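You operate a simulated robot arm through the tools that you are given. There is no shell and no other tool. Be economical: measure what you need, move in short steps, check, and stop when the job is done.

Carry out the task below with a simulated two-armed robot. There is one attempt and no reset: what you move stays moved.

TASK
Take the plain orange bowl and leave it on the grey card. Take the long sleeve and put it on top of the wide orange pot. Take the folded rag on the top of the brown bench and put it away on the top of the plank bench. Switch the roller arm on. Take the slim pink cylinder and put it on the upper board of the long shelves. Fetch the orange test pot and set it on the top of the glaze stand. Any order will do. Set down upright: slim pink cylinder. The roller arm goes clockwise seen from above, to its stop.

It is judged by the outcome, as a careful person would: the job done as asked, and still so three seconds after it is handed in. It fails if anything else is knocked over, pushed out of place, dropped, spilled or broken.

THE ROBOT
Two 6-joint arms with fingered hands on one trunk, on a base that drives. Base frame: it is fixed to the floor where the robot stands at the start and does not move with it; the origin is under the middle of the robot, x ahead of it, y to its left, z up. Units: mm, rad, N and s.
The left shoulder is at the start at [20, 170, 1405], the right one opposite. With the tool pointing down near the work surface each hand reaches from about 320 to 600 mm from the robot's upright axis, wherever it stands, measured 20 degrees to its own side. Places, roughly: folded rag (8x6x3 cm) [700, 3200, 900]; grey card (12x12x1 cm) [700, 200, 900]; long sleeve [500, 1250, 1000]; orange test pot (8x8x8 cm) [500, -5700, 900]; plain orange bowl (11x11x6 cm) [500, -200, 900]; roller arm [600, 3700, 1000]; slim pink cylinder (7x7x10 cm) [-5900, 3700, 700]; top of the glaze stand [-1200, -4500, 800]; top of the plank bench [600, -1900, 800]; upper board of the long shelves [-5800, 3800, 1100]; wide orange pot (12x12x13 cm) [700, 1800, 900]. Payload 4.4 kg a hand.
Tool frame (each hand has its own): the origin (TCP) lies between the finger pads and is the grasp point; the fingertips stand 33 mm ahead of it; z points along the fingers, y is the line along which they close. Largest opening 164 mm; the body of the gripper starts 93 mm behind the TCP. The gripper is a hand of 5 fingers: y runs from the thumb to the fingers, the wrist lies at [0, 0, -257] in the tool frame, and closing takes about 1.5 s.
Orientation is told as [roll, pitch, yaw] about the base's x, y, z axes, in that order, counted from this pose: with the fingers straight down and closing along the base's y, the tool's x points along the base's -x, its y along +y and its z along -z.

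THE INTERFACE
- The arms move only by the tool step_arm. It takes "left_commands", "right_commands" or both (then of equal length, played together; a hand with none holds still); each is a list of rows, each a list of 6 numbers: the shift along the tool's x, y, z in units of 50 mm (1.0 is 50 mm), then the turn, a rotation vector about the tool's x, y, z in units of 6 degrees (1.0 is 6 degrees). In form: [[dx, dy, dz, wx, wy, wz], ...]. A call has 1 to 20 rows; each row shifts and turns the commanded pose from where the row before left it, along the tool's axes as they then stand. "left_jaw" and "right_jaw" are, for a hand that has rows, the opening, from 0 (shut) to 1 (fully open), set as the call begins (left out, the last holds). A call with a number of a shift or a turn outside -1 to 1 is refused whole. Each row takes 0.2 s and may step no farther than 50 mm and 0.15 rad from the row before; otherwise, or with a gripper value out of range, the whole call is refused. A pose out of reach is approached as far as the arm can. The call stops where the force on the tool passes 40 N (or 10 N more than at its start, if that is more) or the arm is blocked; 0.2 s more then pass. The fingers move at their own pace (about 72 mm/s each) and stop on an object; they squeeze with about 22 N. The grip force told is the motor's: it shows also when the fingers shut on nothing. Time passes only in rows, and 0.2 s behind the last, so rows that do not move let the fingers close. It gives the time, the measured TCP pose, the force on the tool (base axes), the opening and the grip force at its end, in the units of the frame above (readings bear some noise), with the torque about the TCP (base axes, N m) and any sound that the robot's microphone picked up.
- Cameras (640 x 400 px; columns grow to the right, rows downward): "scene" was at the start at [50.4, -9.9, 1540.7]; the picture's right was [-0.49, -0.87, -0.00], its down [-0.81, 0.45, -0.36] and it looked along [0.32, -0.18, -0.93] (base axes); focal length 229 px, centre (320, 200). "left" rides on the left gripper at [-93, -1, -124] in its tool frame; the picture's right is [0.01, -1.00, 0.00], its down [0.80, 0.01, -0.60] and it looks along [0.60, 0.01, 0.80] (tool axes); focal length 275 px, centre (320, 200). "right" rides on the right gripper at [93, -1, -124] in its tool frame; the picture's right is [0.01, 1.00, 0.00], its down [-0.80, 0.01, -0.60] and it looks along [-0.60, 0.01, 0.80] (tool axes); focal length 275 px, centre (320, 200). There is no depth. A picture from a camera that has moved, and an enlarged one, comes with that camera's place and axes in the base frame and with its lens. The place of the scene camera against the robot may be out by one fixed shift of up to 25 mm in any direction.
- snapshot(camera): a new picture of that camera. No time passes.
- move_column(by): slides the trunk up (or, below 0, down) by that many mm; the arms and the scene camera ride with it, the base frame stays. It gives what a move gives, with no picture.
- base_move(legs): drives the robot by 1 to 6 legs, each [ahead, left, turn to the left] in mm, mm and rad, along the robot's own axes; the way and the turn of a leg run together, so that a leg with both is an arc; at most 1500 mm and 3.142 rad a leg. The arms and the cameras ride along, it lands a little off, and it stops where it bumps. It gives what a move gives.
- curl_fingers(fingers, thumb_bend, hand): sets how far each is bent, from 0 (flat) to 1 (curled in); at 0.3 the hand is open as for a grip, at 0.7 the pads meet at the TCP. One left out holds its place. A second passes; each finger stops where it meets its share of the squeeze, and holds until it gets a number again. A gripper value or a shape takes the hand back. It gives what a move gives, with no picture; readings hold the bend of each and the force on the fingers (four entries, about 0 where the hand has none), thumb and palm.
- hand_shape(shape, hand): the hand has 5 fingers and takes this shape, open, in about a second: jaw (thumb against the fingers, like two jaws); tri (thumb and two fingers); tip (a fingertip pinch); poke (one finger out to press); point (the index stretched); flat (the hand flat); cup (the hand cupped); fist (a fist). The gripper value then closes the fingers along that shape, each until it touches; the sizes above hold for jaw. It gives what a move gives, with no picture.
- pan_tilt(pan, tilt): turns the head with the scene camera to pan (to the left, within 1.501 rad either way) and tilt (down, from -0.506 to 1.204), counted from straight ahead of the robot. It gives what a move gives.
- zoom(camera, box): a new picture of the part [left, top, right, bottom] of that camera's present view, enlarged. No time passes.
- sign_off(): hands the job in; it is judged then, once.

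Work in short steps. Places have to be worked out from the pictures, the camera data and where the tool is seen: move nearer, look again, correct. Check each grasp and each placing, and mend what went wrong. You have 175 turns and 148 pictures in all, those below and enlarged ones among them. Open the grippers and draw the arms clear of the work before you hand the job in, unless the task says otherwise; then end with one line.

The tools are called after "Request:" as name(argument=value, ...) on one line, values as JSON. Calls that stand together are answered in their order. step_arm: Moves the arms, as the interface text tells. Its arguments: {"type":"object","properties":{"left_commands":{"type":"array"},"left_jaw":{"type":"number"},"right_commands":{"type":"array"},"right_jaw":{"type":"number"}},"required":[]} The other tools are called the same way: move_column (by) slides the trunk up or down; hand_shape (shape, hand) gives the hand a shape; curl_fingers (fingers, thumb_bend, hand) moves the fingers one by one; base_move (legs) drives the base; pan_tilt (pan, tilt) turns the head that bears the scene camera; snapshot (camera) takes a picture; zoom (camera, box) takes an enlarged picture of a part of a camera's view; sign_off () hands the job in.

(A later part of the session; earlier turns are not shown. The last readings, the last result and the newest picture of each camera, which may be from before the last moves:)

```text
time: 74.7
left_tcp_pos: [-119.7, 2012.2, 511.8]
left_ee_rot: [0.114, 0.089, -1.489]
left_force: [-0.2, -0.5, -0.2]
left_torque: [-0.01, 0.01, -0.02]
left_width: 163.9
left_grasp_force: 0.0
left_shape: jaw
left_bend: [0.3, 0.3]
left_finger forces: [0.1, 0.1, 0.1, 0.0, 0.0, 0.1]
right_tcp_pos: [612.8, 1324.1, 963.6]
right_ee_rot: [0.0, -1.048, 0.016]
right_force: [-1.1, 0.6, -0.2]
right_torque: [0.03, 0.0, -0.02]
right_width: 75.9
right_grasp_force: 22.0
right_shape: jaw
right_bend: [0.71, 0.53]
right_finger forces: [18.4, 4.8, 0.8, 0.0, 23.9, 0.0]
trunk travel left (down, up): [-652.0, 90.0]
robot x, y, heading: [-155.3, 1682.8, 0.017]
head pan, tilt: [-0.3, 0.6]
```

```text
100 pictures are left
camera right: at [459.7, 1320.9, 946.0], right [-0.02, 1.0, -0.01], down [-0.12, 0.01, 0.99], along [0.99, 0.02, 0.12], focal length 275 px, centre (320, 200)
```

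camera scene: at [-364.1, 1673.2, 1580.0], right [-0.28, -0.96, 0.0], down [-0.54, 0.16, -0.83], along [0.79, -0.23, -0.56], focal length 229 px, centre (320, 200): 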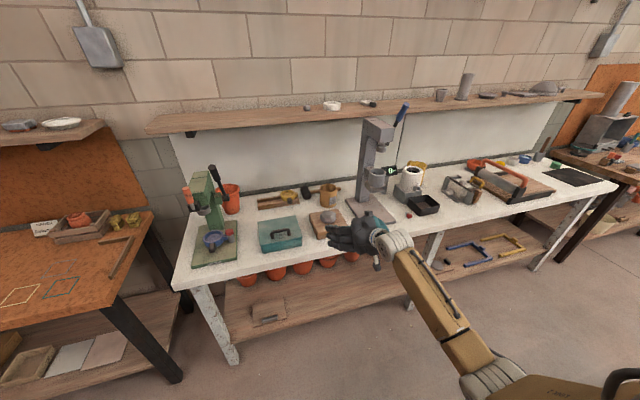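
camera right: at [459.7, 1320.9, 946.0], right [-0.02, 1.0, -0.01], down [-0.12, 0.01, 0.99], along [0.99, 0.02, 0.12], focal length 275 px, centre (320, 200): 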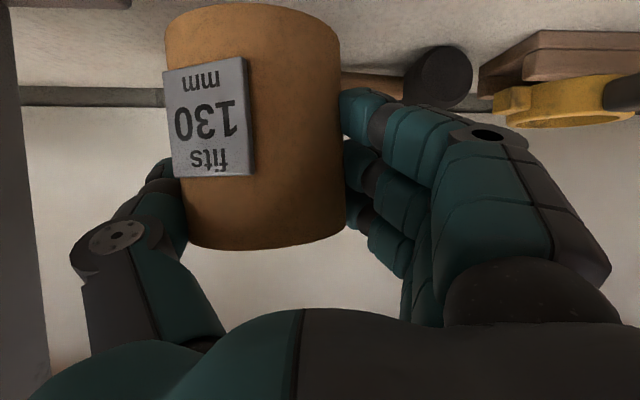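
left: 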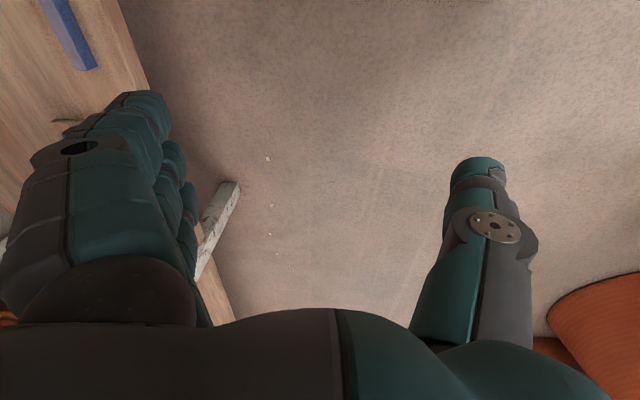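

Sleeve held. I raise the trunk 85 mm, back off, and look at the pot and green press from the right side for clearance.

Request:
move_column(by=85)

Request:
base_move(legs=[[-230, 0, 0], [0, -100, 0.5]])

Request:
pan_tilt(pan=0.15, tilt=0.55)

Request:
snapshot(camera="scene")

Request:
snapshot(camera="right")

```text
time: 75.9
left_tcp_pos: [-119.3, 2013.1, 596.9]
left_ee_rot: [0.112, 0.09, -1.489]
left_force: [-0.7, -0.5, 0.3]
left_torque: [-0.04, 0.03, 0.0]
left_width: 164.2
left_grasp_force: 0.0
left_shape: jaw
left_bend: [0.3, 0.3]
left_finger forces: [0.0, 0.0, 0.0, 0.1, 0.0, 0.0]
right_tcp_pos: [614.3, 1324.8, 1047.7]
right_ee_rot: [0.0, -1.048, 0.016]
right_force: [-0.3, -0.6, -0.2]
right_torque: [0.01, 0.0, 0.0]
right_width: 75.7
right_grasp_force: 22.2
right_shape: jaw
right_bend: [0.71, 0.53]
right_finger forces: [18.4, 4.8, 0.8, 0.0, 24.0, 0.0]
trunk travel left (down, up): [-737.0, 5.0]
robot x, y, heading: [-158.0, 1684.5, 0.019]
head pan, tilt: [-0.3, 0.6]
```

```text
time: 79.0
left_tcp_pos: [-486.5, 1891.9, 597.6]
left_ee_rot: [0.113, 0.088, -0.988]
left_force: [-0.3, 0.1, -0.7]
left_torque: [0.0, -0.01, -0.01]
left_width: 163.9
left_grasp_force: 0.1
left_shape: jaw
left_bend: [0.3, 0.3]
left_finger forces: [0.1, 0.0, 0.0, 0.0, 0.1, 0.0]
right_tcp_pos: [486.9, 1641.3, 1049.1]
right_ee_rot: [-0.002, -1.046, 0.519]
right_force: [-0.1, 0.6, -0.8]
right_torque: [0.0, 0.01, 0.01]
right_width: 75.8
right_grasp_force: 22.3
right_shape: jaw
right_bend: [0.71, 0.53]
right_finger forces: [18.4, 4.6, 0.9, 0.0, 23.7, 0.0]
trunk travel left (down, up): [-737.0, 5.0]
robot x, y, heading: [-362.3, 1585.7, 0.519]
head pan, tilt: [-0.3, 0.6]
```

```text
time: 79.9
left_tcp_pos: [-484.7, 1890.9, 596.5]
left_ee_rot: [0.115, 0.09, -0.99]
left_force: [1.1, 0.2, -0.8]
left_torque: [-0.01, 0.02, -0.05]
left_width: 163.9
left_grasp_force: 0.1
left_shape: jaw
left_bend: [0.3, 0.3]
left_finger forces: [0.0, 0.0, 0.1, 0.0, 0.0, 0.0]
right_tcp_pos: [486.9, 1641.3, 1047.4]
right_ee_rot: [-0.001, -1.047, 0.518]
right_force: [0.5, -0.3, -0.2]
right_torque: [0.04, 0.02, 0.02]
right_width: 75.6
right_grasp_force: 22.2
right_shape: jaw
right_bend: [0.71, 0.53]
right_finger forces: [18.3, 4.6, 0.9, 0.0, 23.8, 0.0]
trunk travel left (down, up): [-737.0, 5.0]
robot x, y, heading: [-364.4, 1587.5, 0.515]
head pan, tilt: [0.15, 0.55]
```

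```text
99 pictures are left
camera scene: at [-292.9, 1663.8, 1669.5], right [0.62, -0.79, 0.0], down [-0.41, -0.32, -0.85], along [0.67, 0.53, -0.52], focal length 229 px, centre (320, 200)
```

scene: 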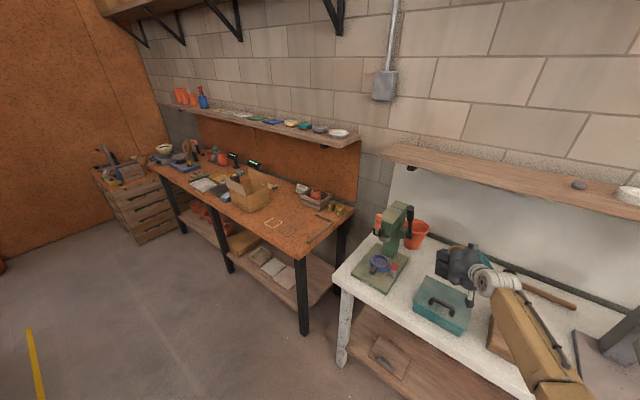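

```text
98 pictures are left
camera right: at [354.5, 1563.8, 1031.3], right [-0.5, 0.87, -0.01], down [-0.11, -0.05, 0.99], along [0.86, 0.5, 0.12], focal length 275 px, centre (320, 200)
```

right: 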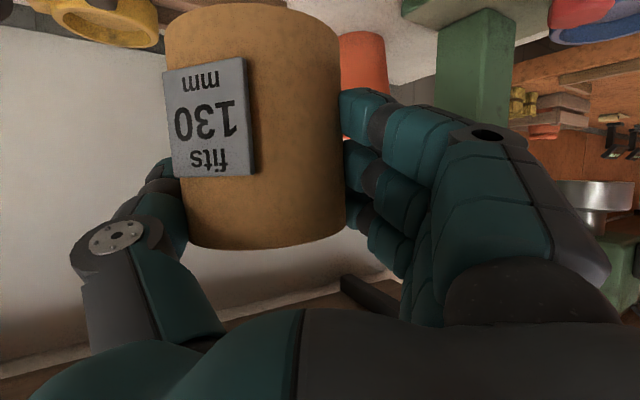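

Request:
zoom(camera="scene", box=[340, 180, 500, 300])

```text
3.33 times, centred on (420, 240) of scene
camera zoom: at [-292.9, 1663.8, 1669.5], right [0.62, -0.79, 0.0], down [-0.41, -0.32, -0.85], along [0.67, 0.53, -0.52], focal length 765 px, centre (-13, 67)
```

zoom: 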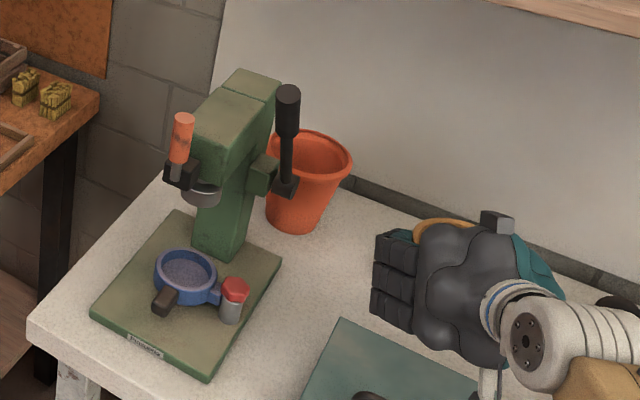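

The pot must be approached from the right, clear of the green press's lever. I raise the sleeve 30 mm, level its small roll, and swing the hand 48° left about the wrist.

Request:
step_arm(right_commands=[[-0.52, 0, -0.3, -0.29, 0, 0.5], [0, 0.466, 0, -0.866, 0, -0.5], [0, 0.466, 0, -0.866, 0, -0.5], [0, 0.466, 0, -0.866, 0, -0.5], [0, 0.466, 0, -0.866, 0, -0.5], [0, 0.466, 0, -0.866, 0, -0.5], [0, 0.466, 0, -0.866, 0, -0.5], [0, 0.466, 0, -0.866, 0, -0.5], [0, 0.466, 0, -0.866, 0, -0.5]])

Request:
snapshot(camera="scene")

```text
time: 81.9
left_tcp_pos: [-486.2, 1892.1, 597.7]
left_ee_rot: [0.114, 0.087, -0.988]
left_force: [-0.6, -1.1, 0.0]
left_torque: [-0.01, 0.01, -0.01]
left_width: 163.8
left_grasp_force: 0.0
left_shape: jaw
left_bend: [0.3, 0.3]
left_finger forces: [0.1, 0.0, 0.0, 0.1, 0.0, 0.0]
right_tcp_pos: [346.8, 1756.5, 1090.4]
right_ee_rot: [0.087, -1.089, 1.281]
right_force: [0.2, -0.2, -0.7]
right_torque: [-0.01, 0.0, 0.02]
right_width: 75.3
right_grasp_force: 21.8
right_shape: jaw
right_bend: [0.71, 0.53]
right_finger forces: [18.0, 4.7, 1.0, 0.1, 23.7, 0.0]
trunk travel left (down, up): [-737.0, 5.0]
robot x, y, heading: [-364.0, 1586.7, 0.519]
head pan, tilt: [0.15, 0.55]
```

```text
96 pictures are left
camera scene: at [-293.1, 1664.1, 1669.5], right [0.62, -0.79, 0.0], down [-0.41, -0.32, -0.85], along [0.67, 0.53, -0.52], focal length 229 px, centre (320, 200)
```

scene: 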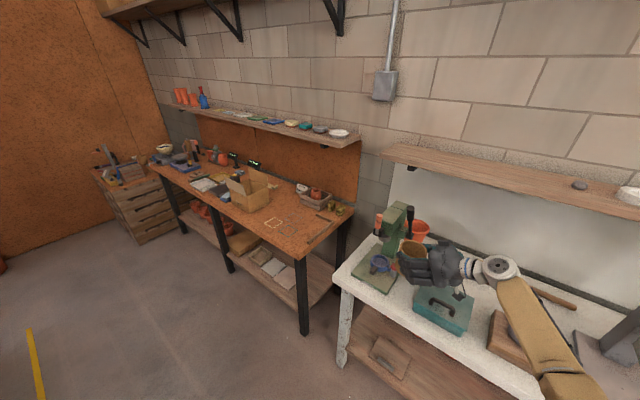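

Good reach. Now I drive diagonally (ahead 189, right 255) so the sleeve stands about 200 mm short of the pot on its right side.

Request:
base_move(legs=[[189, -255, 0]])

Request:
pan_tilt(pan=0.3, tilt=0.75)

Request:
snapshot(camera="scene")

Request:
snapshot(camera="right")

```text
time: 84.0
left_tcp_pos: [-194.8, 1765.4, 597.6]
left_ee_rot: [0.113, 0.089, -0.989]
left_force: [-0.9, -0.1, -0.7]
left_torque: [0.01, -0.03, -0.01]
left_width: 163.9
left_grasp_force: 0.0
left_shape: jaw
left_bend: [0.3, 0.3]
left_finger forces: [0.1, 0.0, 0.1, 0.0, 0.0, 0.1]
right_tcp_pos: [639.1, 1629.2, 1088.9]
right_ee_rot: [0.088, -1.091, 1.277]
right_force: [0.5, -0.2, -0.3]
right_torque: [0.05, 0.02, 0.02]
right_width: 75.5
right_grasp_force: 22.3
right_shape: jaw
right_bend: [0.71, 0.53]
right_finger forces: [18.0, 4.8, 0.9, 0.0, 23.8, 0.0]
trunk travel left (down, up): [-737.0, 5.0]
robot x, y, heading: [-72.8, 1459.1, 0.515]
head pan, tilt: [0.15, 0.55]
```

```text
time: 84.8
left_tcp_pos: [-194.7, 1766.1, 596.3]
left_ee_rot: [0.113, 0.089, -0.989]
left_force: [-0.2, 0.1, 1.1]
left_torque: [0.02, 0.02, 0.02]
left_width: 163.8
left_grasp_force: 0.0
left_shape: jaw
left_bend: [0.3, 0.3]
left_finger forces: [0.0, 0.1, 0.0, 0.1, 0.0, 0.0]
right_tcp_pos: [637.9, 1628.8, 1088.4]
right_ee_rot: [0.087, -1.09, 1.277]
right_force: [0.2, 0.2, -1.2]
right_torque: [-0.01, 0.02, -0.02]
right_width: 75.8
right_grasp_force: 22.1
right_shape: jaw
right_bend: [0.71, 0.53]
right_finger forces: [18.0, 4.6, 1.1, 0.0, 23.7, 0.0]
trunk travel left (down, up): [-737.0, 5.0]
robot x, y, heading: [-70.9, 1461.3, 0.513]
head pan, tilt: [0.3, 0.75]
```

```text
95 pictures are left
camera scene: at [-17.0, 1542.8, 1652.2], right [0.73, -0.69, 0.0], down [-0.47, -0.5, -0.73], along [0.5, 0.53, -0.68], focal length 229 px, centre (320, 200)
```

scene: 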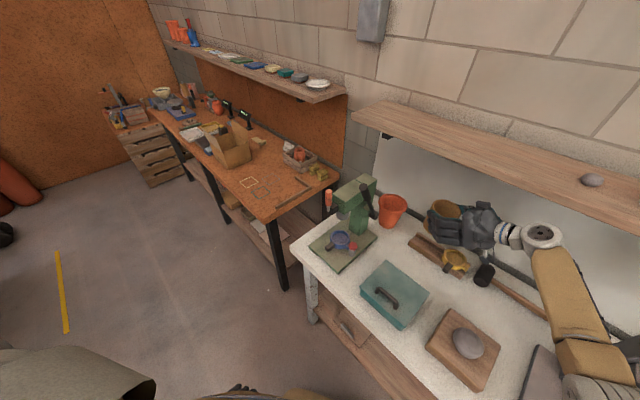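

```text
94 pictures are left
camera right: at [605.4, 1480.0, 1064.7], right [-0.98, 0.21, 0.03], down [-0.01, -0.17, 0.99], along [0.21, 0.96, 0.16], focal length 275 px, centre (320, 200)
```

right: 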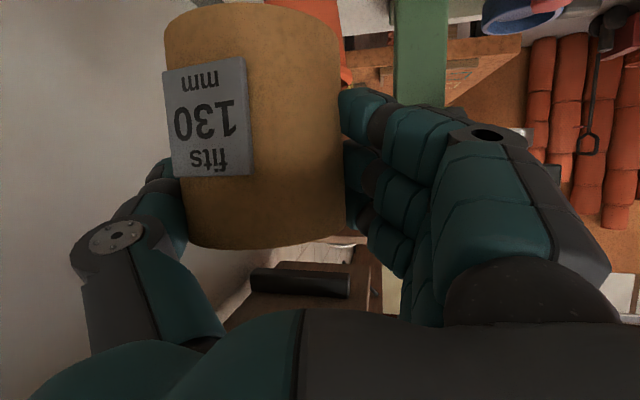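

Pot rim is at about (700,1820,975). I raise the trunk 5 mm and advance 130 mm toward it, then look.

Request:
move_column(by=5)

Request:
base_move(legs=[[84, 99, 0]])

Request:
snapshot(camera="scene")

Request:
zoom(camera="scene", box=[300, 150, 460, 270])

```text
time: 85.3
left_tcp_pos: [-194.4, 1766.5, 602.2]
left_ee_rot: [0.114, 0.089, -0.989]
left_force: [-0.1, -0.1, 0.3]
left_torque: [0.02, 0.01, 0.0]
left_width: 163.9
left_grasp_force: 0.0
left_shape: jaw
left_bend: [0.3, 0.3]
left_finger forces: [0.0, 0.0, 0.0, 0.0, 0.1, 0.1]
right_tcp_pos: [638.0, 1629.2, 1094.2]
right_ee_rot: [0.085, -1.09, 1.277]
right_force: [-0.1, -0.5, -0.2]
right_torque: [-0.03, 0.04, 0.01]
right_width: 75.7
right_grasp_force: 22.1
right_shape: jaw
right_bend: [0.71, 0.53]
right_finger forces: [17.9, 4.8, 1.0, 0.1, 23.7, 0.0]
trunk travel left (down, up): [-742.0, 0.0]
robot x, y, heading: [-73.5, 1456.0, 0.518]
head pan, tilt: [0.3, 0.75]
```

```text
time: 86.6
left_tcp_pos: [-171.1, 1894.9, 601.1]
left_ee_rot: [0.11, 0.089, -0.989]
left_force: [0.9, 1.0, 0.2]
left_torque: [-0.03, -0.01, -0.01]
left_width: 164.1
left_grasp_force: 0.0
left_shape: jaw
left_bend: [0.3, 0.3]
left_finger forces: [0.1, 0.0, 0.1, 0.0, 0.0, 0.1]
right_tcp_pos: [661.6, 1757.9, 1093.3]
right_ee_rot: [0.087, -1.089, 1.278]
right_force: [0.3, 0.8, 0.0]
right_torque: [0.0, 0.01, 0.0]
right_width: 75.6
right_grasp_force: 22.1
right_shape: jaw
right_bend: [0.71, 0.53]
right_finger forces: [18.1, 4.7, 0.9, 0.0, 23.7, 0.0]
trunk travel left (down, up): [-742.0, 0.0]
robot x, y, heading: [-48.5, 1590.6, 0.52]
head pan, tilt: [0.3, 0.75]
```

```text
93 pictures are left
camera scene: at [7.8, 1672.9, 1657.1], right [0.73, -0.68, 0.0], down [-0.47, -0.5, -0.73], along [0.5, 0.53, -0.68], focal length 229 px, centre (320, 200)
```

scene: 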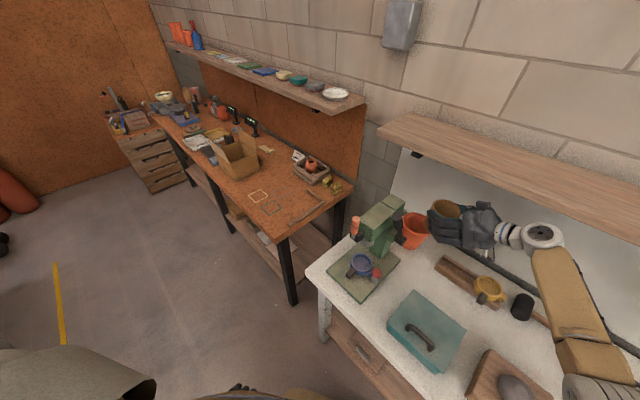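

```text
3.33 times, centred on (380, 210) of scene
camera zoom: at [7.8, 1672.9, 1657.1], right [0.73, -0.68, 0.0], down [-0.47, -0.5, -0.73], along [0.5, 0.53, -0.68], focal length 765 px, centre (120, 167)
```

zoom: 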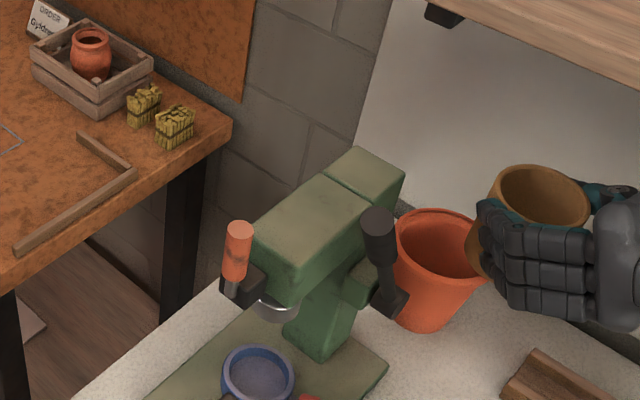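

Relative offset pot–sleeve is about (10,71) mm. I advance 70 mm along the hand direction to centre over the pot.

Request:
base_move(legs=[[45, 53, 0]])

Request:
zoom(camera="scene", box=[300, 150, 460, 270])

Request:
snapshot(camera="right")

```text
time: 87.6
left_tcp_pos: [-157.5, 1964.7, 601.5]
left_ee_rot: [0.111, 0.087, -0.99]
left_force: [-0.5, 0.2, -0.3]
left_torque: [-0.06, 0.03, 0.0]
left_width: 164.1
left_grasp_force: 0.1
left_shape: jaw
left_bend: [0.3, 0.3]
left_finger forces: [0.0, 0.0, 0.0, 0.1, 0.0, 0.0]
right_tcp_pos: [675.5, 1829.1, 1094.4]
right_ee_rot: [0.087, -1.09, 1.277]
right_force: [-0.2, 2.0, -0.9]
right_torque: [-0.04, -0.01, -0.04]
right_width: 75.5
right_grasp_force: 21.8
right_shape: jaw
right_bend: [0.71, 0.53]
right_finger forces: [17.9, 4.7, 1.0, 0.0, 23.8, 0.0]
trunk travel left (down, up): [-742.0, 0.0]
robot x, y, heading: [-34.3, 1657.2, 0.52]
head pan, tilt: [0.3, 0.75]
```

```text
3.33 times, centred on (380, 210) of scene
camera zoom: at [21.1, 1743.2, 1657.0], right [0.73, -0.68, 0.0], down [-0.47, -0.5, -0.73], along [0.5, 0.53, -0.68], focal length 765 px, centre (120, 167)
```

zoom: 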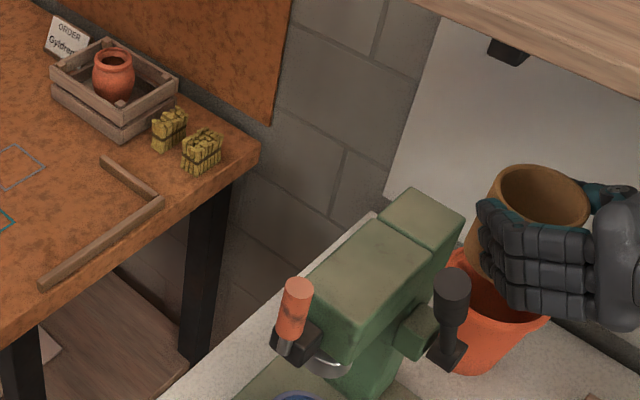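

```text
90 pictures are left
camera right: at [643.2, 1679.6, 1069.3], right [-0.98, 0.21, 0.03], down [0.0, -0.16, 0.99], along [0.21, 0.96, 0.16], focal length 275 px, centre (320, 200)
```

right: 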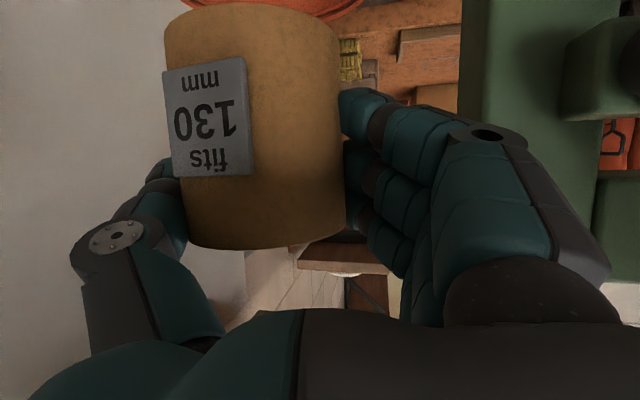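

Sleeve is centred within ~8 mm. I nudge 6 mm left and lower the trunk 24 mm, watching the force.

Request:
step_arm(right_commands=[[0, 0.14, 0, 0, 0, 0]])

Request:
move_column(by=-22)

Request:
move_column(by=-8)

Request:
snapshot(camera="right")

```text
time: 88.0
left_tcp_pos: [-157.3, 1962.0, 601.6]
left_ee_rot: [0.113, 0.089, -0.99]
left_force: [-0.3, 0.1, 0.2]
left_torque: [0.02, 0.01, 0.02]
left_width: 164.1
left_grasp_force: 0.0
left_shape: jaw
left_bend: [0.3, 0.3]
left_finger forces: [0.0, 0.0, 0.0, 0.0, 0.0, 0.1]
right_tcp_pos: [667.8, 1828.0, 1093.9]
right_ee_rot: [0.086, -1.091, 1.28]
right_force: [0.9, 0.1, -0.2]
right_torque: [0.0, 0.03, -0.02]
right_width: 75.9
right_grasp_force: 21.9
right_shape: jaw
right_bend: [0.71, 0.53]
right_finger forces: [17.9, 4.7, 1.0, 0.1, 23.7, 0.0]
trunk travel left (down, up): [-742.0, 0.0]
robot x, y, heading: [-37.6, 1657.0, 0.518]
head pan, tilt: [0.3, 0.75]
```

```text
time: 88.7
left_tcp_pos: [-158.0, 1963.6, 579.8]
left_ee_rot: [0.114, 0.091, -0.989]
left_force: [1.0, -0.5, -0.9]
left_torque: [-0.06, -0.01, 0.02]
left_width: 163.6
left_grasp_force: 0.1
left_shape: jaw
left_bend: [0.3, 0.3]
left_finger forces: [0.1, 0.0, 0.1, 0.0, 0.0, 0.1]
right_tcp_pos: [668.1, 1828.3, 1072.5]
right_ee_rot: [0.09, -1.092, 1.278]
right_force: [1.0, 0.3, -0.5]
right_torque: [0.02, -0.01, 0.01]
right_width: 75.7
right_grasp_force: 21.5
right_shape: jaw
right_bend: [0.71, 0.53]
right_finger forces: [18.0, 4.7, 1.0, 0.0, 23.7, 0.0]
trunk travel left (down, up): [-720.0, 22.0]
robot x, y, heading: [-36.5, 1655.6, 0.515]
head pan, tilt: [0.3, 0.75]
```

```text
time: 89.2
left_tcp_pos: [-157.1, 1963.0, 571.4]
left_ee_rot: [0.113, 0.088, -0.989]
left_force: [0.7, 0.0, -0.5]
left_torque: [0.01, -0.02, 0.0]
left_width: 164.0
left_grasp_force: 0.0
left_shape: jaw
left_bend: [0.3, 0.3]
left_finger forces: [0.1, 0.0, 0.1, 0.1, 0.0, 0.0]
right_tcp_pos: [667.9, 1827.7, 1065.5]
right_ee_rot: [0.088, -1.091, 1.279]
right_force: [-0.2, 0.9, 1.4]
right_torque: [-0.03, -0.06, 0.0]
right_width: 75.6
right_grasp_force: 22.2
right_shape: jaw
right_bend: [0.71, 0.53]
right_finger forces: [17.9, 4.7, 1.1, 0.0, 23.7, 0.1]
trunk travel left (down, up): [-712.0, 30.0]
robot x, y, heading: [-35.0, 1656.4, 0.514]
head pan, tilt: [0.3, 0.75]
```

```text
89 pictures are left
camera right: at [635.9, 1679.1, 1040.3], right [-0.98, 0.21, 0.03], down [-0.01, -0.17, 0.99], along [0.21, 0.96, 0.16], focal length 275 px, centre (320, 200)
```

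right: 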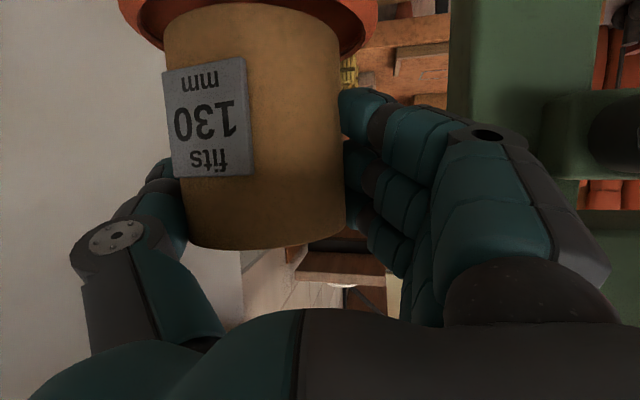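

Force change is marginal. Lower 8 mm more and check.

Request:
move_column(by=-6)

Request:
zoom(camera="scene", box=[360, 150, 460, 250])

```text
time: 89.8
left_tcp_pos: [-157.5, 1963.7, 566.3]
left_ee_rot: [0.117, 0.088, -0.99]
left_force: [1.2, 0.3, -0.1]
left_torque: [0.02, 0.0, 0.0]
left_width: 164.3
left_grasp_force: 0.0
left_shape: jaw
left_bend: [0.3, 0.3]
left_finger forces: [0.0, 0.1, 0.1, 0.0, 0.0, 0.1]
right_tcp_pos: [667.5, 1829.2, 1063.6]
right_ee_rot: [0.081, -1.097, 1.286]
right_force: [-0.4, -0.7, 19.5]
right_torque: [-0.12, 0.28, 0.04]
right_width: 75.7
right_grasp_force: 21.9
right_shape: jaw
right_bend: [0.71, 0.53]
right_finger forces: [21.1, 4.4, 0.7, 0.1, 26.7, 0.0]
trunk travel left (down, up): [-706.0, 36.0]
robot x, y, heading: [-36.2, 1656.8, 0.515]
head pan, tilt: [0.3, 0.75]
```

```text
4.00 times, centred on (410, 200) of scene
camera zoom: at [18.7, 1739.6, 1621.4], right [0.73, -0.68, 0.0], down [-0.47, -0.5, -0.73], along [0.5, 0.53, -0.68], focal length 918 px, centre (-40, 200)
```

zoom: 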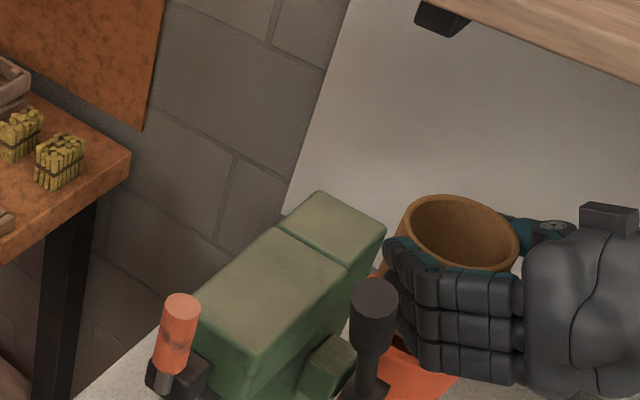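

Firm contact at the pot-top height (≈968): the sleeve rests on the pot. I relieve the pressure by 4 mm, then open the hand most of the way.

Request:
move_column(by=4)

Request:
step_arm(right_commands=[[0, 0, 0, 0, 0, 0], [0, 0, 0, 0, 0, 0], [0, 0, 0, 0, 0, 0], [0, 0, 0, 0, 0, 0], [0, 0, 0, 0, 0, 0]], right_jaw=0.75)

Request:
snapshot(camera="right")

Request:
zoom(camera="scene", box=[360, 150, 460, 250])

```text
time: 90.3
left_tcp_pos: [-158.2, 1964.6, 570.5]
left_ee_rot: [0.115, 0.088, -0.99]
left_force: [0.2, -0.4, 0.8]
left_torque: [-0.04, 0.0, -0.03]
left_width: 163.8
left_grasp_force: 0.1
left_shape: jaw
left_bend: [0.3, 0.3]
left_finger forces: [0.0, 0.0, 0.0, 0.1, 0.0, 0.0]
right_tcp_pos: [667.6, 1828.0, 1063.4]
right_ee_rot: [0.086, -1.092, 1.279]
right_force: [0.2, 1.6, 13.3]
right_torque: [0.03, 0.14, -0.02]
right_width: 75.6
right_grasp_force: 22.0
right_shape: jaw
right_bend: [0.71, 0.53]
right_finger forces: [20.2, 4.7, 0.7, 0.1, 25.3, 0.0]
trunk travel left (down, up): [-710.0, 32.0]
robot x, y, heading: [-34.4, 1657.8, 0.511]
head pan, tilt: [0.3, 0.75]
```

```text
time: 91.5
left_tcp_pos: [-158.5, 1964.2, 569.8]
left_ee_rot: [0.112, 0.089, -0.987]
left_force: [0.3, 0.7, 0.0]
left_torque: [0.0, 0.01, -0.03]
left_width: 164.0
left_grasp_force: 0.1
left_shape: jaw
left_bend: [0.3, 0.3]
left_finger forces: [0.0, 0.1, 0.1, 0.0, 0.0, 0.0]
right_tcp_pos: [667.6, 1827.9, 1062.0]
right_ee_rot: [0.088, -1.089, 1.278]
right_force: [1.0, 0.0, -0.5]
right_torque: [-0.01, 0.05, 0.0]
right_width: 122.9
right_grasp_force: 0.1
right_shape: jaw
right_bend: [0.63, 0.61]
right_finger forces: [0.1, 0.1, 0.0, 1.3, 0.1, 0.1]
trunk travel left (down, up): [-710.0, 32.0]
robot x, y, heading: [-36.3, 1656.2, 0.518]
head pan, tilt: [0.3, 0.75]
```

```text
87 pictures are left
camera right: at [636.1, 1678.8, 1037.7], right [-0.98, 0.21, 0.03], down [0.0, -0.17, 0.99], along [0.21, 0.96, 0.16], focal length 275 px, centre (320, 200)
```

right: 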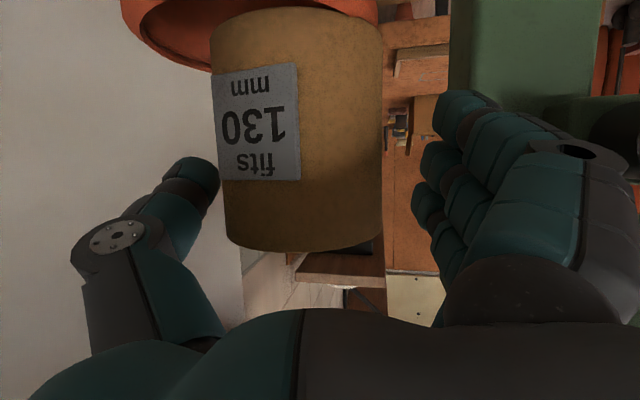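

```text
4.00 times, centred on (410, 200) of scene
camera zoom: at [20.9, 1740.0, 1625.1], right [0.73, -0.68, 0.0], down [-0.47, -0.5, -0.73], along [0.5, 0.53, -0.68], focal length 918 px, centre (-40, 200)
```

zoom: 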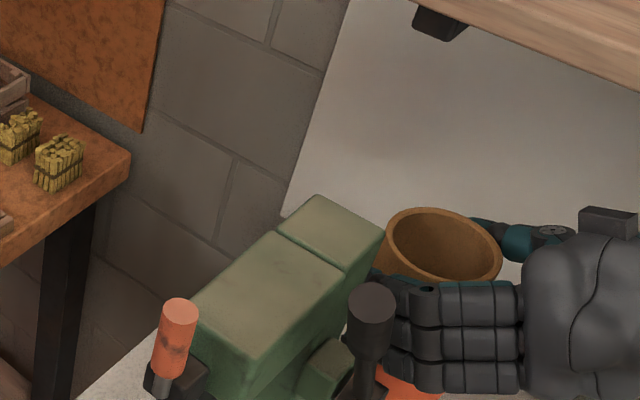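

The thumb pushed the sleeve ~20 mm left as the hand opened. I close again to recentre it, then I'll release with the thumb alone.

Request:
step_arm(right_commands=[[0, 0, 0, 0, 0, 0], [0, 0, 0, 0, 0, 0], [0, 0, 0, 0, 0, 0], [0, 0, 0, 0, 0, 0], [0, 0, 0, 0, 0, 0], [0, 0, 0, 0, 0, 0]], right_jaw=0)

Request:
snapshot(camera="right")

```text
time: 92.9
left_tcp_pos: [-158.5, 1963.6, 569.6]
left_ee_rot: [0.114, 0.09, -0.989]
left_force: [0.1, 0.1, -0.3]
left_torque: [-0.01, 0.03, -0.02]
left_width: 164.0
left_grasp_force: 0.1
left_shape: jaw
left_bend: [0.3, 0.3]
left_finger forces: [0.1, 0.1, 0.0, 0.0, 0.0, 0.1]
right_tcp_pos: [668.3, 1828.0, 1062.3]
right_ee_rot: [0.088, -1.092, 1.277]
right_force: [0.1, -0.1, 0.8]
right_torque: [0.06, -0.01, 0.0]
right_width: 77.1
right_grasp_force: 22.4
right_shape: jaw
right_bend: [0.73, 0.73]
right_finger forces: [2.1, 5.2, 12.0, 0.0, 19.1, 0.1]
trunk travel left (down, up): [-710.0, 32.0]
robot x, y, heading: [-35.3, 1658.8, 0.519]
head pan, tilt: [0.3, 0.75]
```

```text
85 pictures are left
camera right: at [635.9, 1679.1, 1038.0], right [-0.98, 0.21, 0.03], down [-0.01, -0.17, 0.99], along [0.21, 0.96, 0.16], focal length 275 px, centre (320, 200)
```

right: 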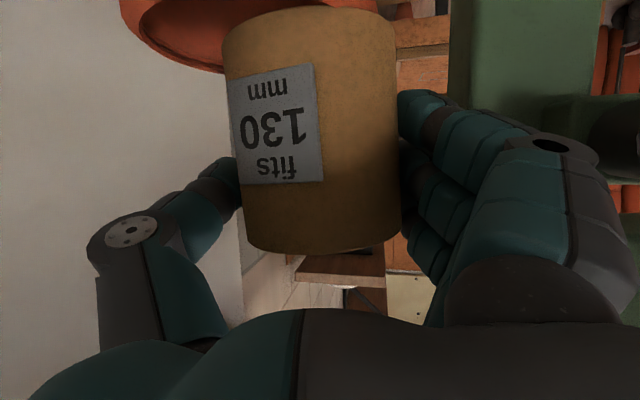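

Firm grip again, 33 mm off the pot's centre. I lift 8 mm, shift the hand right 33 mm, and lower again.

Request:
move_column(by=9)

Request:
step_arm(right_commands=[[0, -0.33, 0, 0, 0, 0], [0, -0.33, 0, 0, 0, 0]])

Request:
snapshot(camera="right")

```text
time: 93.5
left_tcp_pos: [-157.4, 1962.1, 578.8]
left_ee_rot: [0.112, 0.089, -0.989]
left_force: [-0.5, 0.4, 0.7]
left_torque: [-0.01, 0.0, -0.01]
left_width: 164.0
left_grasp_force: 0.2
left_shape: jaw
left_bend: [0.3, 0.3]
left_finger forces: [0.0, 0.1, 0.0, 0.1, 0.0, 0.0]
right_tcp_pos: [667.5, 1827.7, 1071.6]
right_ee_rot: [0.09, -1.092, 1.279]
right_force: [-0.3, -0.2, -1.0]
right_torque: [0.04, 0.02, -0.04]
right_width: 77.1
right_grasp_force: 22.3
right_shape: jaw
right_bend: [0.73, 0.73]
right_finger forces: [2.0, 5.2, 12.0, 0.0, 19.0, 0.1]
trunk travel left (down, up): [-719.0, 23.0]
robot x, y, heading: [-40.1, 1658.8, 0.515]
head pan, tilt: [0.3, 0.75]
```

```text
time: 94.1
left_tcp_pos: [-157.8, 1964.0, 579.2]
left_ee_rot: [0.111, 0.088, -0.991]
left_force: [0.5, 0.9, -0.4]
left_torque: [-0.02, -0.01, -0.02]
left_width: 163.8
left_grasp_force: 0.0
left_shape: jaw
left_bend: [0.3, 0.3]
left_finger forces: [0.0, 0.1, 0.0, 0.0, 0.1, 0.1]
right_tcp_pos: [699.8, 1820.8, 1069.2]
right_ee_rot: [0.089, -1.091, 1.278]
right_force: [0.1, 0.4, 0.1]
right_torque: [0.01, 0.02, -0.01]
right_width: 77.4
right_grasp_force: 22.3
right_shape: jaw
right_bend: [0.73, 0.73]
right_finger forces: [2.0, 5.2, 12.2, 0.0, 19.3, 0.1]
trunk travel left (down, up): [-719.0, 23.0]
robot x, y, heading: [-39.3, 1657.1, 0.517]
head pan, tilt: [0.3, 0.75]
```

```text
84 pictures are left
camera right: at [668.8, 1672.0, 1045.3], right [-0.98, 0.21, 0.03], down [0.0, -0.17, 0.99], along [0.21, 0.96, 0.16], focal length 275 px, centre (320, 200)
```

right: 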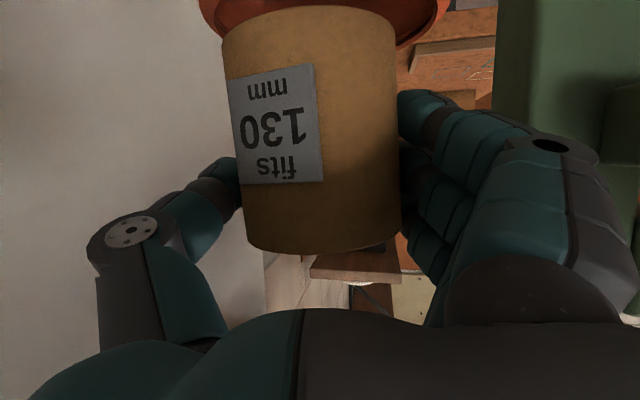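

Sleeve is now within 9 mm of the pot's centre. I nudge 7 mm left, lower to contact and release symmetrically.

Request:
step_arm(right_commands=[[0, 0.14, 0, 0, 0, 0]])

Request:
move_column(by=-7)

Request:
move_column(by=-3)

```text
time: 94.5
left_tcp_pos: [-157.8, 1963.5, 579.2]
left_ee_rot: [0.113, 0.088, -0.989]
left_force: [0.0, 0.3, 1.0]
left_torque: [0.02, -0.02, -0.01]
left_width: 164.0
left_grasp_force: 0.0
left_shape: jaw
left_bend: [0.3, 0.3]
left_finger forces: [0.1, 0.0, 0.1, 0.0, 0.0, 0.0]
right_tcp_pos: [692.8, 1823.2, 1070.2]
right_ee_rot: [0.089, -1.09, 1.279]
right_force: [0.3, 0.5, -0.9]
right_torque: [0.01, 0.01, -0.03]
right_width: 77.1
right_grasp_force: 22.0
right_shape: jaw
right_bend: [0.73, 0.73]
right_finger forces: [2.0, 5.2, 12.1, 0.0, 19.3, 0.0]
trunk travel left (down, up): [-719.0, 23.0]
robot x, y, heading: [-36.4, 1657.5, 0.518]
head pan, tilt: [0.3, 0.75]
```

```text
time: 95.1
left_tcp_pos: [-156.7, 1963.7, 571.8]
left_ee_rot: [0.113, 0.088, -0.99]
left_force: [-0.3, 0.1, -0.9]
left_torque: [0.01, 0.0, 0.02]
left_width: 163.7
left_grasp_force: 0.1
left_shape: jaw
left_bend: [0.3, 0.3]
left_finger forces: [0.0, 0.0, 0.0, 0.0, 0.1, 0.0]
right_tcp_pos: [693.4, 1823.0, 1064.6]
right_ee_rot: [0.087, -1.09, 1.276]
right_force: [0.1, 0.1, 1.8]
right_torque: [0.02, 0.06, -0.02]
right_width: 76.7
right_grasp_force: 22.6
right_shape: jaw
right_bend: [0.73, 0.73]
right_finger forces: [2.1, 5.3, 12.1, 0.0, 19.5, 0.1]
trunk travel left (down, up): [-712.0, 30.0]
robot x, y, heading: [-36.4, 1654.2, 0.518]
head pan, tilt: [0.3, 0.75]
```

```text
time: 95.6
left_tcp_pos: [-157.8, 1963.0, 569.5]
left_ee_rot: [0.115, 0.09, -0.989]
left_force: [-0.2, -0.2, -0.5]
left_torque: [0.02, 0.01, -0.01]
left_width: 164.2
left_grasp_force: 0.0
left_shape: jaw
left_bend: [0.3, 0.3]
left_finger forces: [0.0, 0.0, 0.0, 0.0, 0.0, 0.1]
right_tcp_pos: [694.4, 1824.3, 1063.5]
right_ee_rot: [0.087, -1.094, 1.281]
right_force: [1.1, -0.6, 11.0]
right_torque: [0.2, 0.35, 0.01]
right_width: 77.0
right_grasp_force: 22.2
right_shape: jaw
right_bend: [0.73, 0.73]
right_finger forces: [2.6, 5.7, 11.0, 0.0, 20.3, 0.1]
trunk travel left (down, up): [-709.0, 33.0]
robot x, y, heading: [-33.4, 1656.3, 0.518]
head pan, tilt: [0.3, 0.75]
```

Contact (11 N). Releasing by opening to 0.85.

Request:
step_arm(right_commands=[[0, 0, 0, 0, 0, 0], [0, 0, 0, 0, 0, 0], [0, 0, 0, 0, 0, 0], [0, 0, 0, 0, 0, 0], [0, 0, 0, 0, 0, 0]], right_jaw=0.85)

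Request:
snapshot(camera="right")

```text
time: 96.8
left_tcp_pos: [-156.9, 1963.6, 568.8]
left_ee_rot: [0.115, 0.09, -0.99]
left_force: [0.5, -0.3, 0.5]
left_torque: [-0.02, 0.0, 0.0]
left_width: 163.8
left_grasp_force: 0.1
left_shape: jaw
left_bend: [0.3, 0.3]
left_finger forces: [0.0, 0.0, 0.1, 0.0, 0.0, 0.1]
right_tcp_pos: [693.2, 1822.1, 1060.1]
right_ee_rot: [0.088, -1.09, 1.278]
right_force: [-0.5, 0.6, -0.3]
right_torque: [-0.01, -0.01, -0.01]
right_width: 139.1
right_grasp_force: 0.2
right_shape: jaw
right_bend: [0.54, 0.54]
right_finger forces: [0.1, 0.0, 0.1, 0.0, 0.0, 0.0]
trunk travel left (down, up): [-709.0, 33.0]
robot x, y, heading: [-34.3, 1653.5, 0.516]
head pan, tilt: [0.3, 0.75]
```

```text
83 pictures are left
camera right: at [661.3, 1673.5, 1035.8], right [-0.98, 0.21, 0.03], down [0.0, -0.17, 0.99], along [0.21, 0.96, 0.16], focal length 275 px, centre (320, 200)
```

right: 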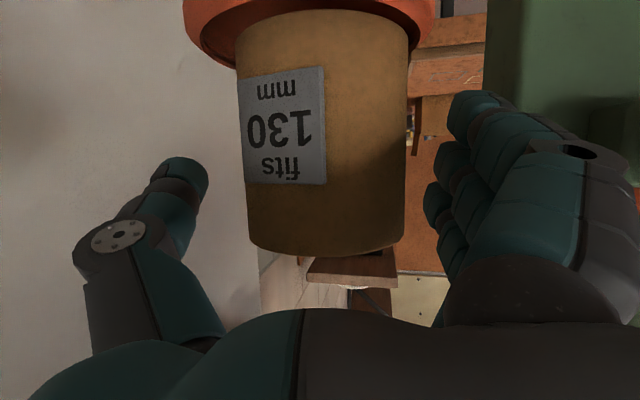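

Released and standing upright near the centre. I retreat along the hand axis 220 mm and check.

Request:
base_move(legs=[[-142, -167, 0]])

Request:
zoom(camera="scene", box=[300, 130, 460, 250])

Request:
snapshot(camera="right")

```text
time: 98.5
left_tcp_pos: [-198.5, 1746.7, 569.5]
left_ee_rot: [0.116, 0.091, -0.989]
left_force: [-1.1, -0.6, 0.0]
left_torque: [0.04, 0.05, 0.0]
left_width: 163.7
left_grasp_force: 0.2
left_shape: jaw
left_bend: [0.3, 0.3]
left_finger forces: [0.1, 0.0, 0.0, 0.0, 0.0, 0.2]
right_tcp_pos: [651.7, 1606.1, 1060.8]
right_ee_rot: [0.088, -1.092, 1.28]
right_force: [-1.3, -0.5, -0.3]
right_torque: [0.01, -0.02, 0.02]
right_width: 139.2
right_grasp_force: 0.0
right_shape: jaw
right_bend: [0.54, 0.54]
right_finger forces: [0.0, 0.0, 0.0, 0.0, 0.0, 0.0]
trunk travel left (down, up): [-709.0, 33.0]
robot x, y, heading: [-77.8, 1443.7, 0.52]
head pan, tilt: [0.3, 0.75]
```

```text
3.33 times, centred on (380, 190) of scene
camera zoom: at [-21.1, 1522.7, 1624.2], right [0.73, -0.68, 0.0], down [-0.47, -0.5, -0.73], along [0.5, 0.53, -0.68], focal length 765 px, centre (120, 233)
```

zoom: 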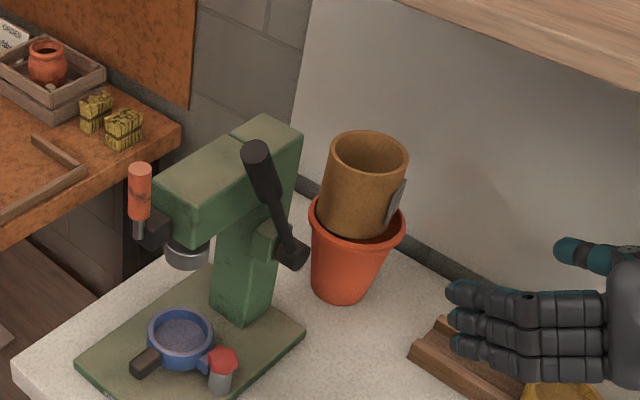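

```text
81 pictures are left
camera right: at [619.7, 1457.4, 1036.1], right [-0.98, 0.21, 0.03], down [-0.01, -0.17, 0.99], along [0.21, 0.96, 0.17], focal length 275 px, centre (320, 200)
```

right: 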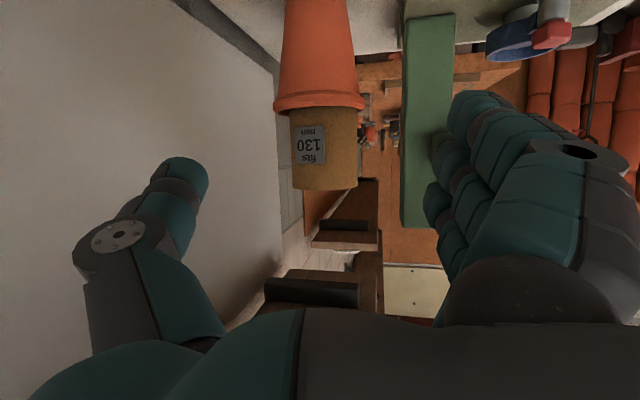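

Sleeve stands well on the pot. Now I back away from the bench, straighten the heading, and drive left toward the brown bench.

Request:
base_move(legs=[[-390, 224, 0], [0, 0, -0.52], [0, 1400, 0]])

Request:
pan_tilt(pan=0.5, tilt=0.5)

Request:
snapshot(camera="scene")

```text
time: 109.2
left_tcp_pos: [-446.7, 3167.0, 568.0]
left_ee_rot: [0.113, 0.09, -1.533]
left_force: [0.1, 0.2, -0.4]
left_torque: [0.0, 0.02, 0.04]
left_width: 163.6
left_grasp_force: 0.0
left_shape: jaw
left_bend: [0.3, 0.3]
left_finger forces: [0.1, 0.0, 0.0, 0.0, 0.0, 0.0]
right_tcp_pos: [207.6, 2606.7, 1061.4]
right_ee_rot: [0.087, -1.092, 0.737]
right_force: [-0.1, 0.4, 0.0]
right_torque: [-0.02, 0.02, -0.02]
right_width: 139.0
right_grasp_force: 0.1
right_shape: jaw
right_bend: [0.54, 0.54]
right_finger forces: [0.0, 0.0, 0.0, 0.0, 0.1, 0.0]
trunk travel left (down, up): [-709.0, 33.0]
robot x, y, heading: [-499.9, 2843.0, -0.026]
head pan, tilt: [0.3, 0.75]
```

```text
time: 110.0
left_tcp_pos: [-447.0, 3166.9, 569.0]
left_ee_rot: [0.113, 0.089, -1.535]
left_force: [0.4, -0.2, 0.1]
left_torque: [0.02, 0.01, 0.01]
left_width: 164.0
left_grasp_force: 0.0
left_shape: jaw
left_bend: [0.3, 0.3]
left_finger forces: [0.0, 0.1, 0.0, 0.0, 0.1, 0.1]
right_tcp_pos: [207.6, 2605.4, 1060.6]
right_ee_rot: [0.09, -1.09, 0.733]
right_force: [0.7, 0.5, -0.1]
right_torque: [0.01, -0.01, -0.01]
right_width: 139.2
right_grasp_force: 0.0
right_shape: jaw
right_bend: [0.54, 0.54]
right_finger forces: [0.0, 0.0, 0.0, 0.0, 0.0, 0.0]
trunk travel left (down, up): [-709.0, 33.0]
robot x, y, heading: [-500.5, 2843.7, -0.029]
head pan, tilt: [0.499, 0.499]
```

```text
80 pictures are left
camera scene: at [-419.4, 2900.0, 1646.0], right [0.45, -0.89, 0.0], down [-0.43, -0.22, -0.88], along [0.78, 0.4, -0.48], focal length 229 px, centre (320, 200)
```

scene: 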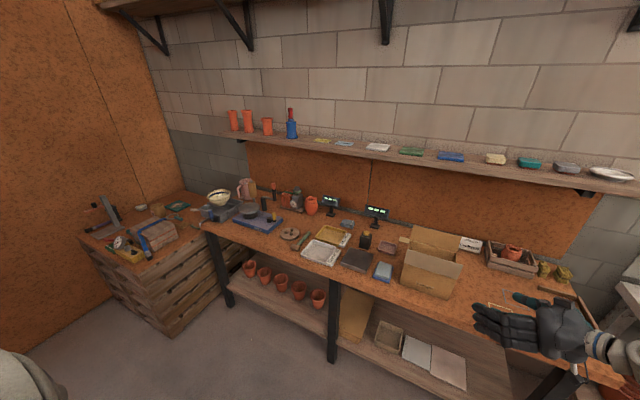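

Request:
zoom(camera="scene", box=[260, 170, 480, 310])

Request:
zoom(camera="scene", box=[180, 150, 360, 270])

```text
2.86 times, centred on (370, 240) of scene
camera zoom: at [-419.4, 2900.0, 1646.0], right [0.45, -0.89, 0.0], down [-0.43, -0.22, -0.88], along [0.78, 0.4, -0.48], focal length 655 px, centre (177, 86)
```

zoom: 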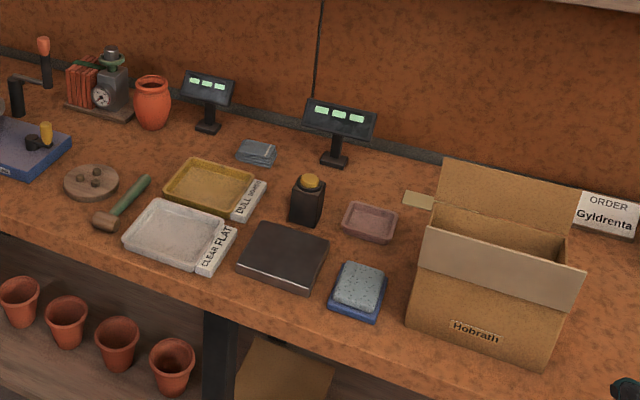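

```text
3.33 times, centred on (270, 210) of scene
camera zoom: at [-419.4, 2900.0, 1646.0], right [0.45, -0.89, 0.0], down [-0.43, -0.22, -0.88], along [0.78, 0.4, -0.48], focal length 765 px, centre (487, 167)
```

zoom: 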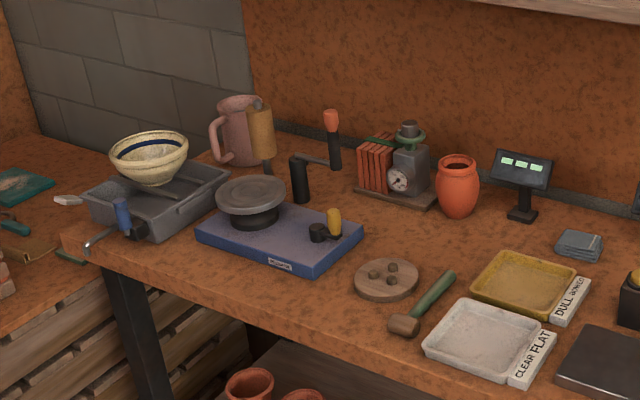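

The folded rag is the grey-blue cloth near (670,3272). The roller arm looks like the post with a horizontal arm and orange-topped handle near (600,3800). I drive left to view it closely.

Request:
base_move(legs=[[0, 850, 0.02]])

Request:
pan_tilt(pan=0.0, tilt=0.5)

Request:
snapshot(camera="scene")

Request:
zoom(camera="scene", box=[220, 150, 400, 270])

```text
time: 114.5
left_tcp_pos: [-434.0, 4016.5, 567.9]
left_ee_rot: [0.115, 0.089, -1.521]
left_force: [0.5, 0.1, 0.0]
left_torque: [0.02, -0.01, 0.02]
left_width: 163.8
left_grasp_force: 0.0
left_shape: jaw
left_bend: [0.3, 0.3]
left_finger forces: [0.1, 0.1, 0.1, 0.0, 0.0, 0.0]
right_tcp_pos: [228.2, 3464.5, 1060.3]
right_ee_rot: [0.087, -1.09, 0.747]
right_force: [-0.1, 0.8, 0.3]
right_torque: [-0.02, -0.04, -0.01]
right_width: 139.2
right_grasp_force: 0.0
right_shape: jaw
right_bend: [0.54, 0.54]
right_finger forces: [0.1, 0.1, 0.0, 0.1, 0.0, 0.0]
trunk travel left (down, up): [-709.0, 33.0]
robot x, y, heading: [-486.7, 3687.6, -0.013]
head pan, tilt: [0.499, 0.499]
```

```text
time: 115.4
left_tcp_pos: [-433.2, 4015.7, 569.7]
left_ee_rot: [0.115, 0.088, -1.519]
left_force: [0.4, -0.2, -0.2]
left_torque: [0.01, -0.04, 0.01]
left_width: 163.9
left_grasp_force: 0.0
left_shape: jaw
left_bend: [0.3, 0.3]
left_finger forces: [0.0, 0.1, 0.1, 0.0, 0.0, 0.0]
right_tcp_pos: [229.3, 3463.9, 1060.6]
right_ee_rot: [0.087, -1.091, 0.747]
right_force: [0.1, -0.1, -1.1]
right_torque: [0.0, 0.01, 0.02]
right_width: 139.1
right_grasp_force: 0.1
right_shape: jaw
right_bend: [0.54, 0.54]
right_finger forces: [0.1, 0.1, 0.0, 0.0, 0.0, 0.1]
trunk travel left (down, up): [-709.0, 33.0]
robot x, y, heading: [-482.7, 3690.1, -0.014]
head pan, tilt: [0.0, 0.499]
```

```text
77 pictures are left
camera scene: at [-391.8, 3706.0, 1646.1], right [-0.01, -1.0, 0.0], down [-0.48, 0.01, -0.88], along [0.88, -0.01, -0.48], focal length 229 px, centre (320, 200)
```

scene: 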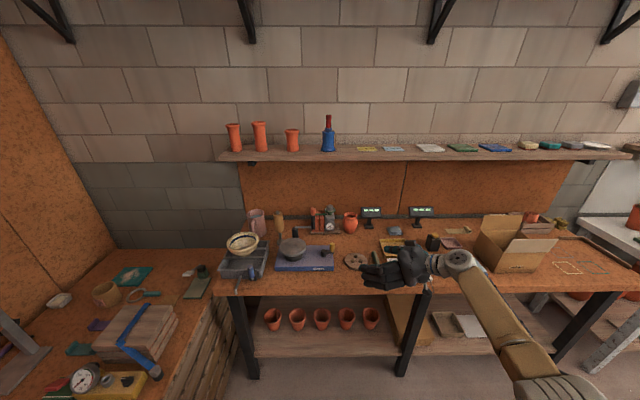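

```text
3.33 times, centred on (310, 210) of scene
camera zoom: at [-391.8, 3706.0, 1646.1], right [-0.01, -1.0, 0.0], down [-0.48, 0.01, -0.88], along [0.88, -0.01, -0.48], focal length 765 px, centre (353, 167)
```

zoom: 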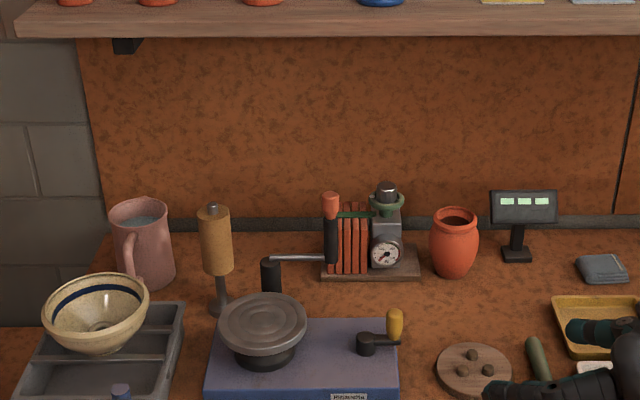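

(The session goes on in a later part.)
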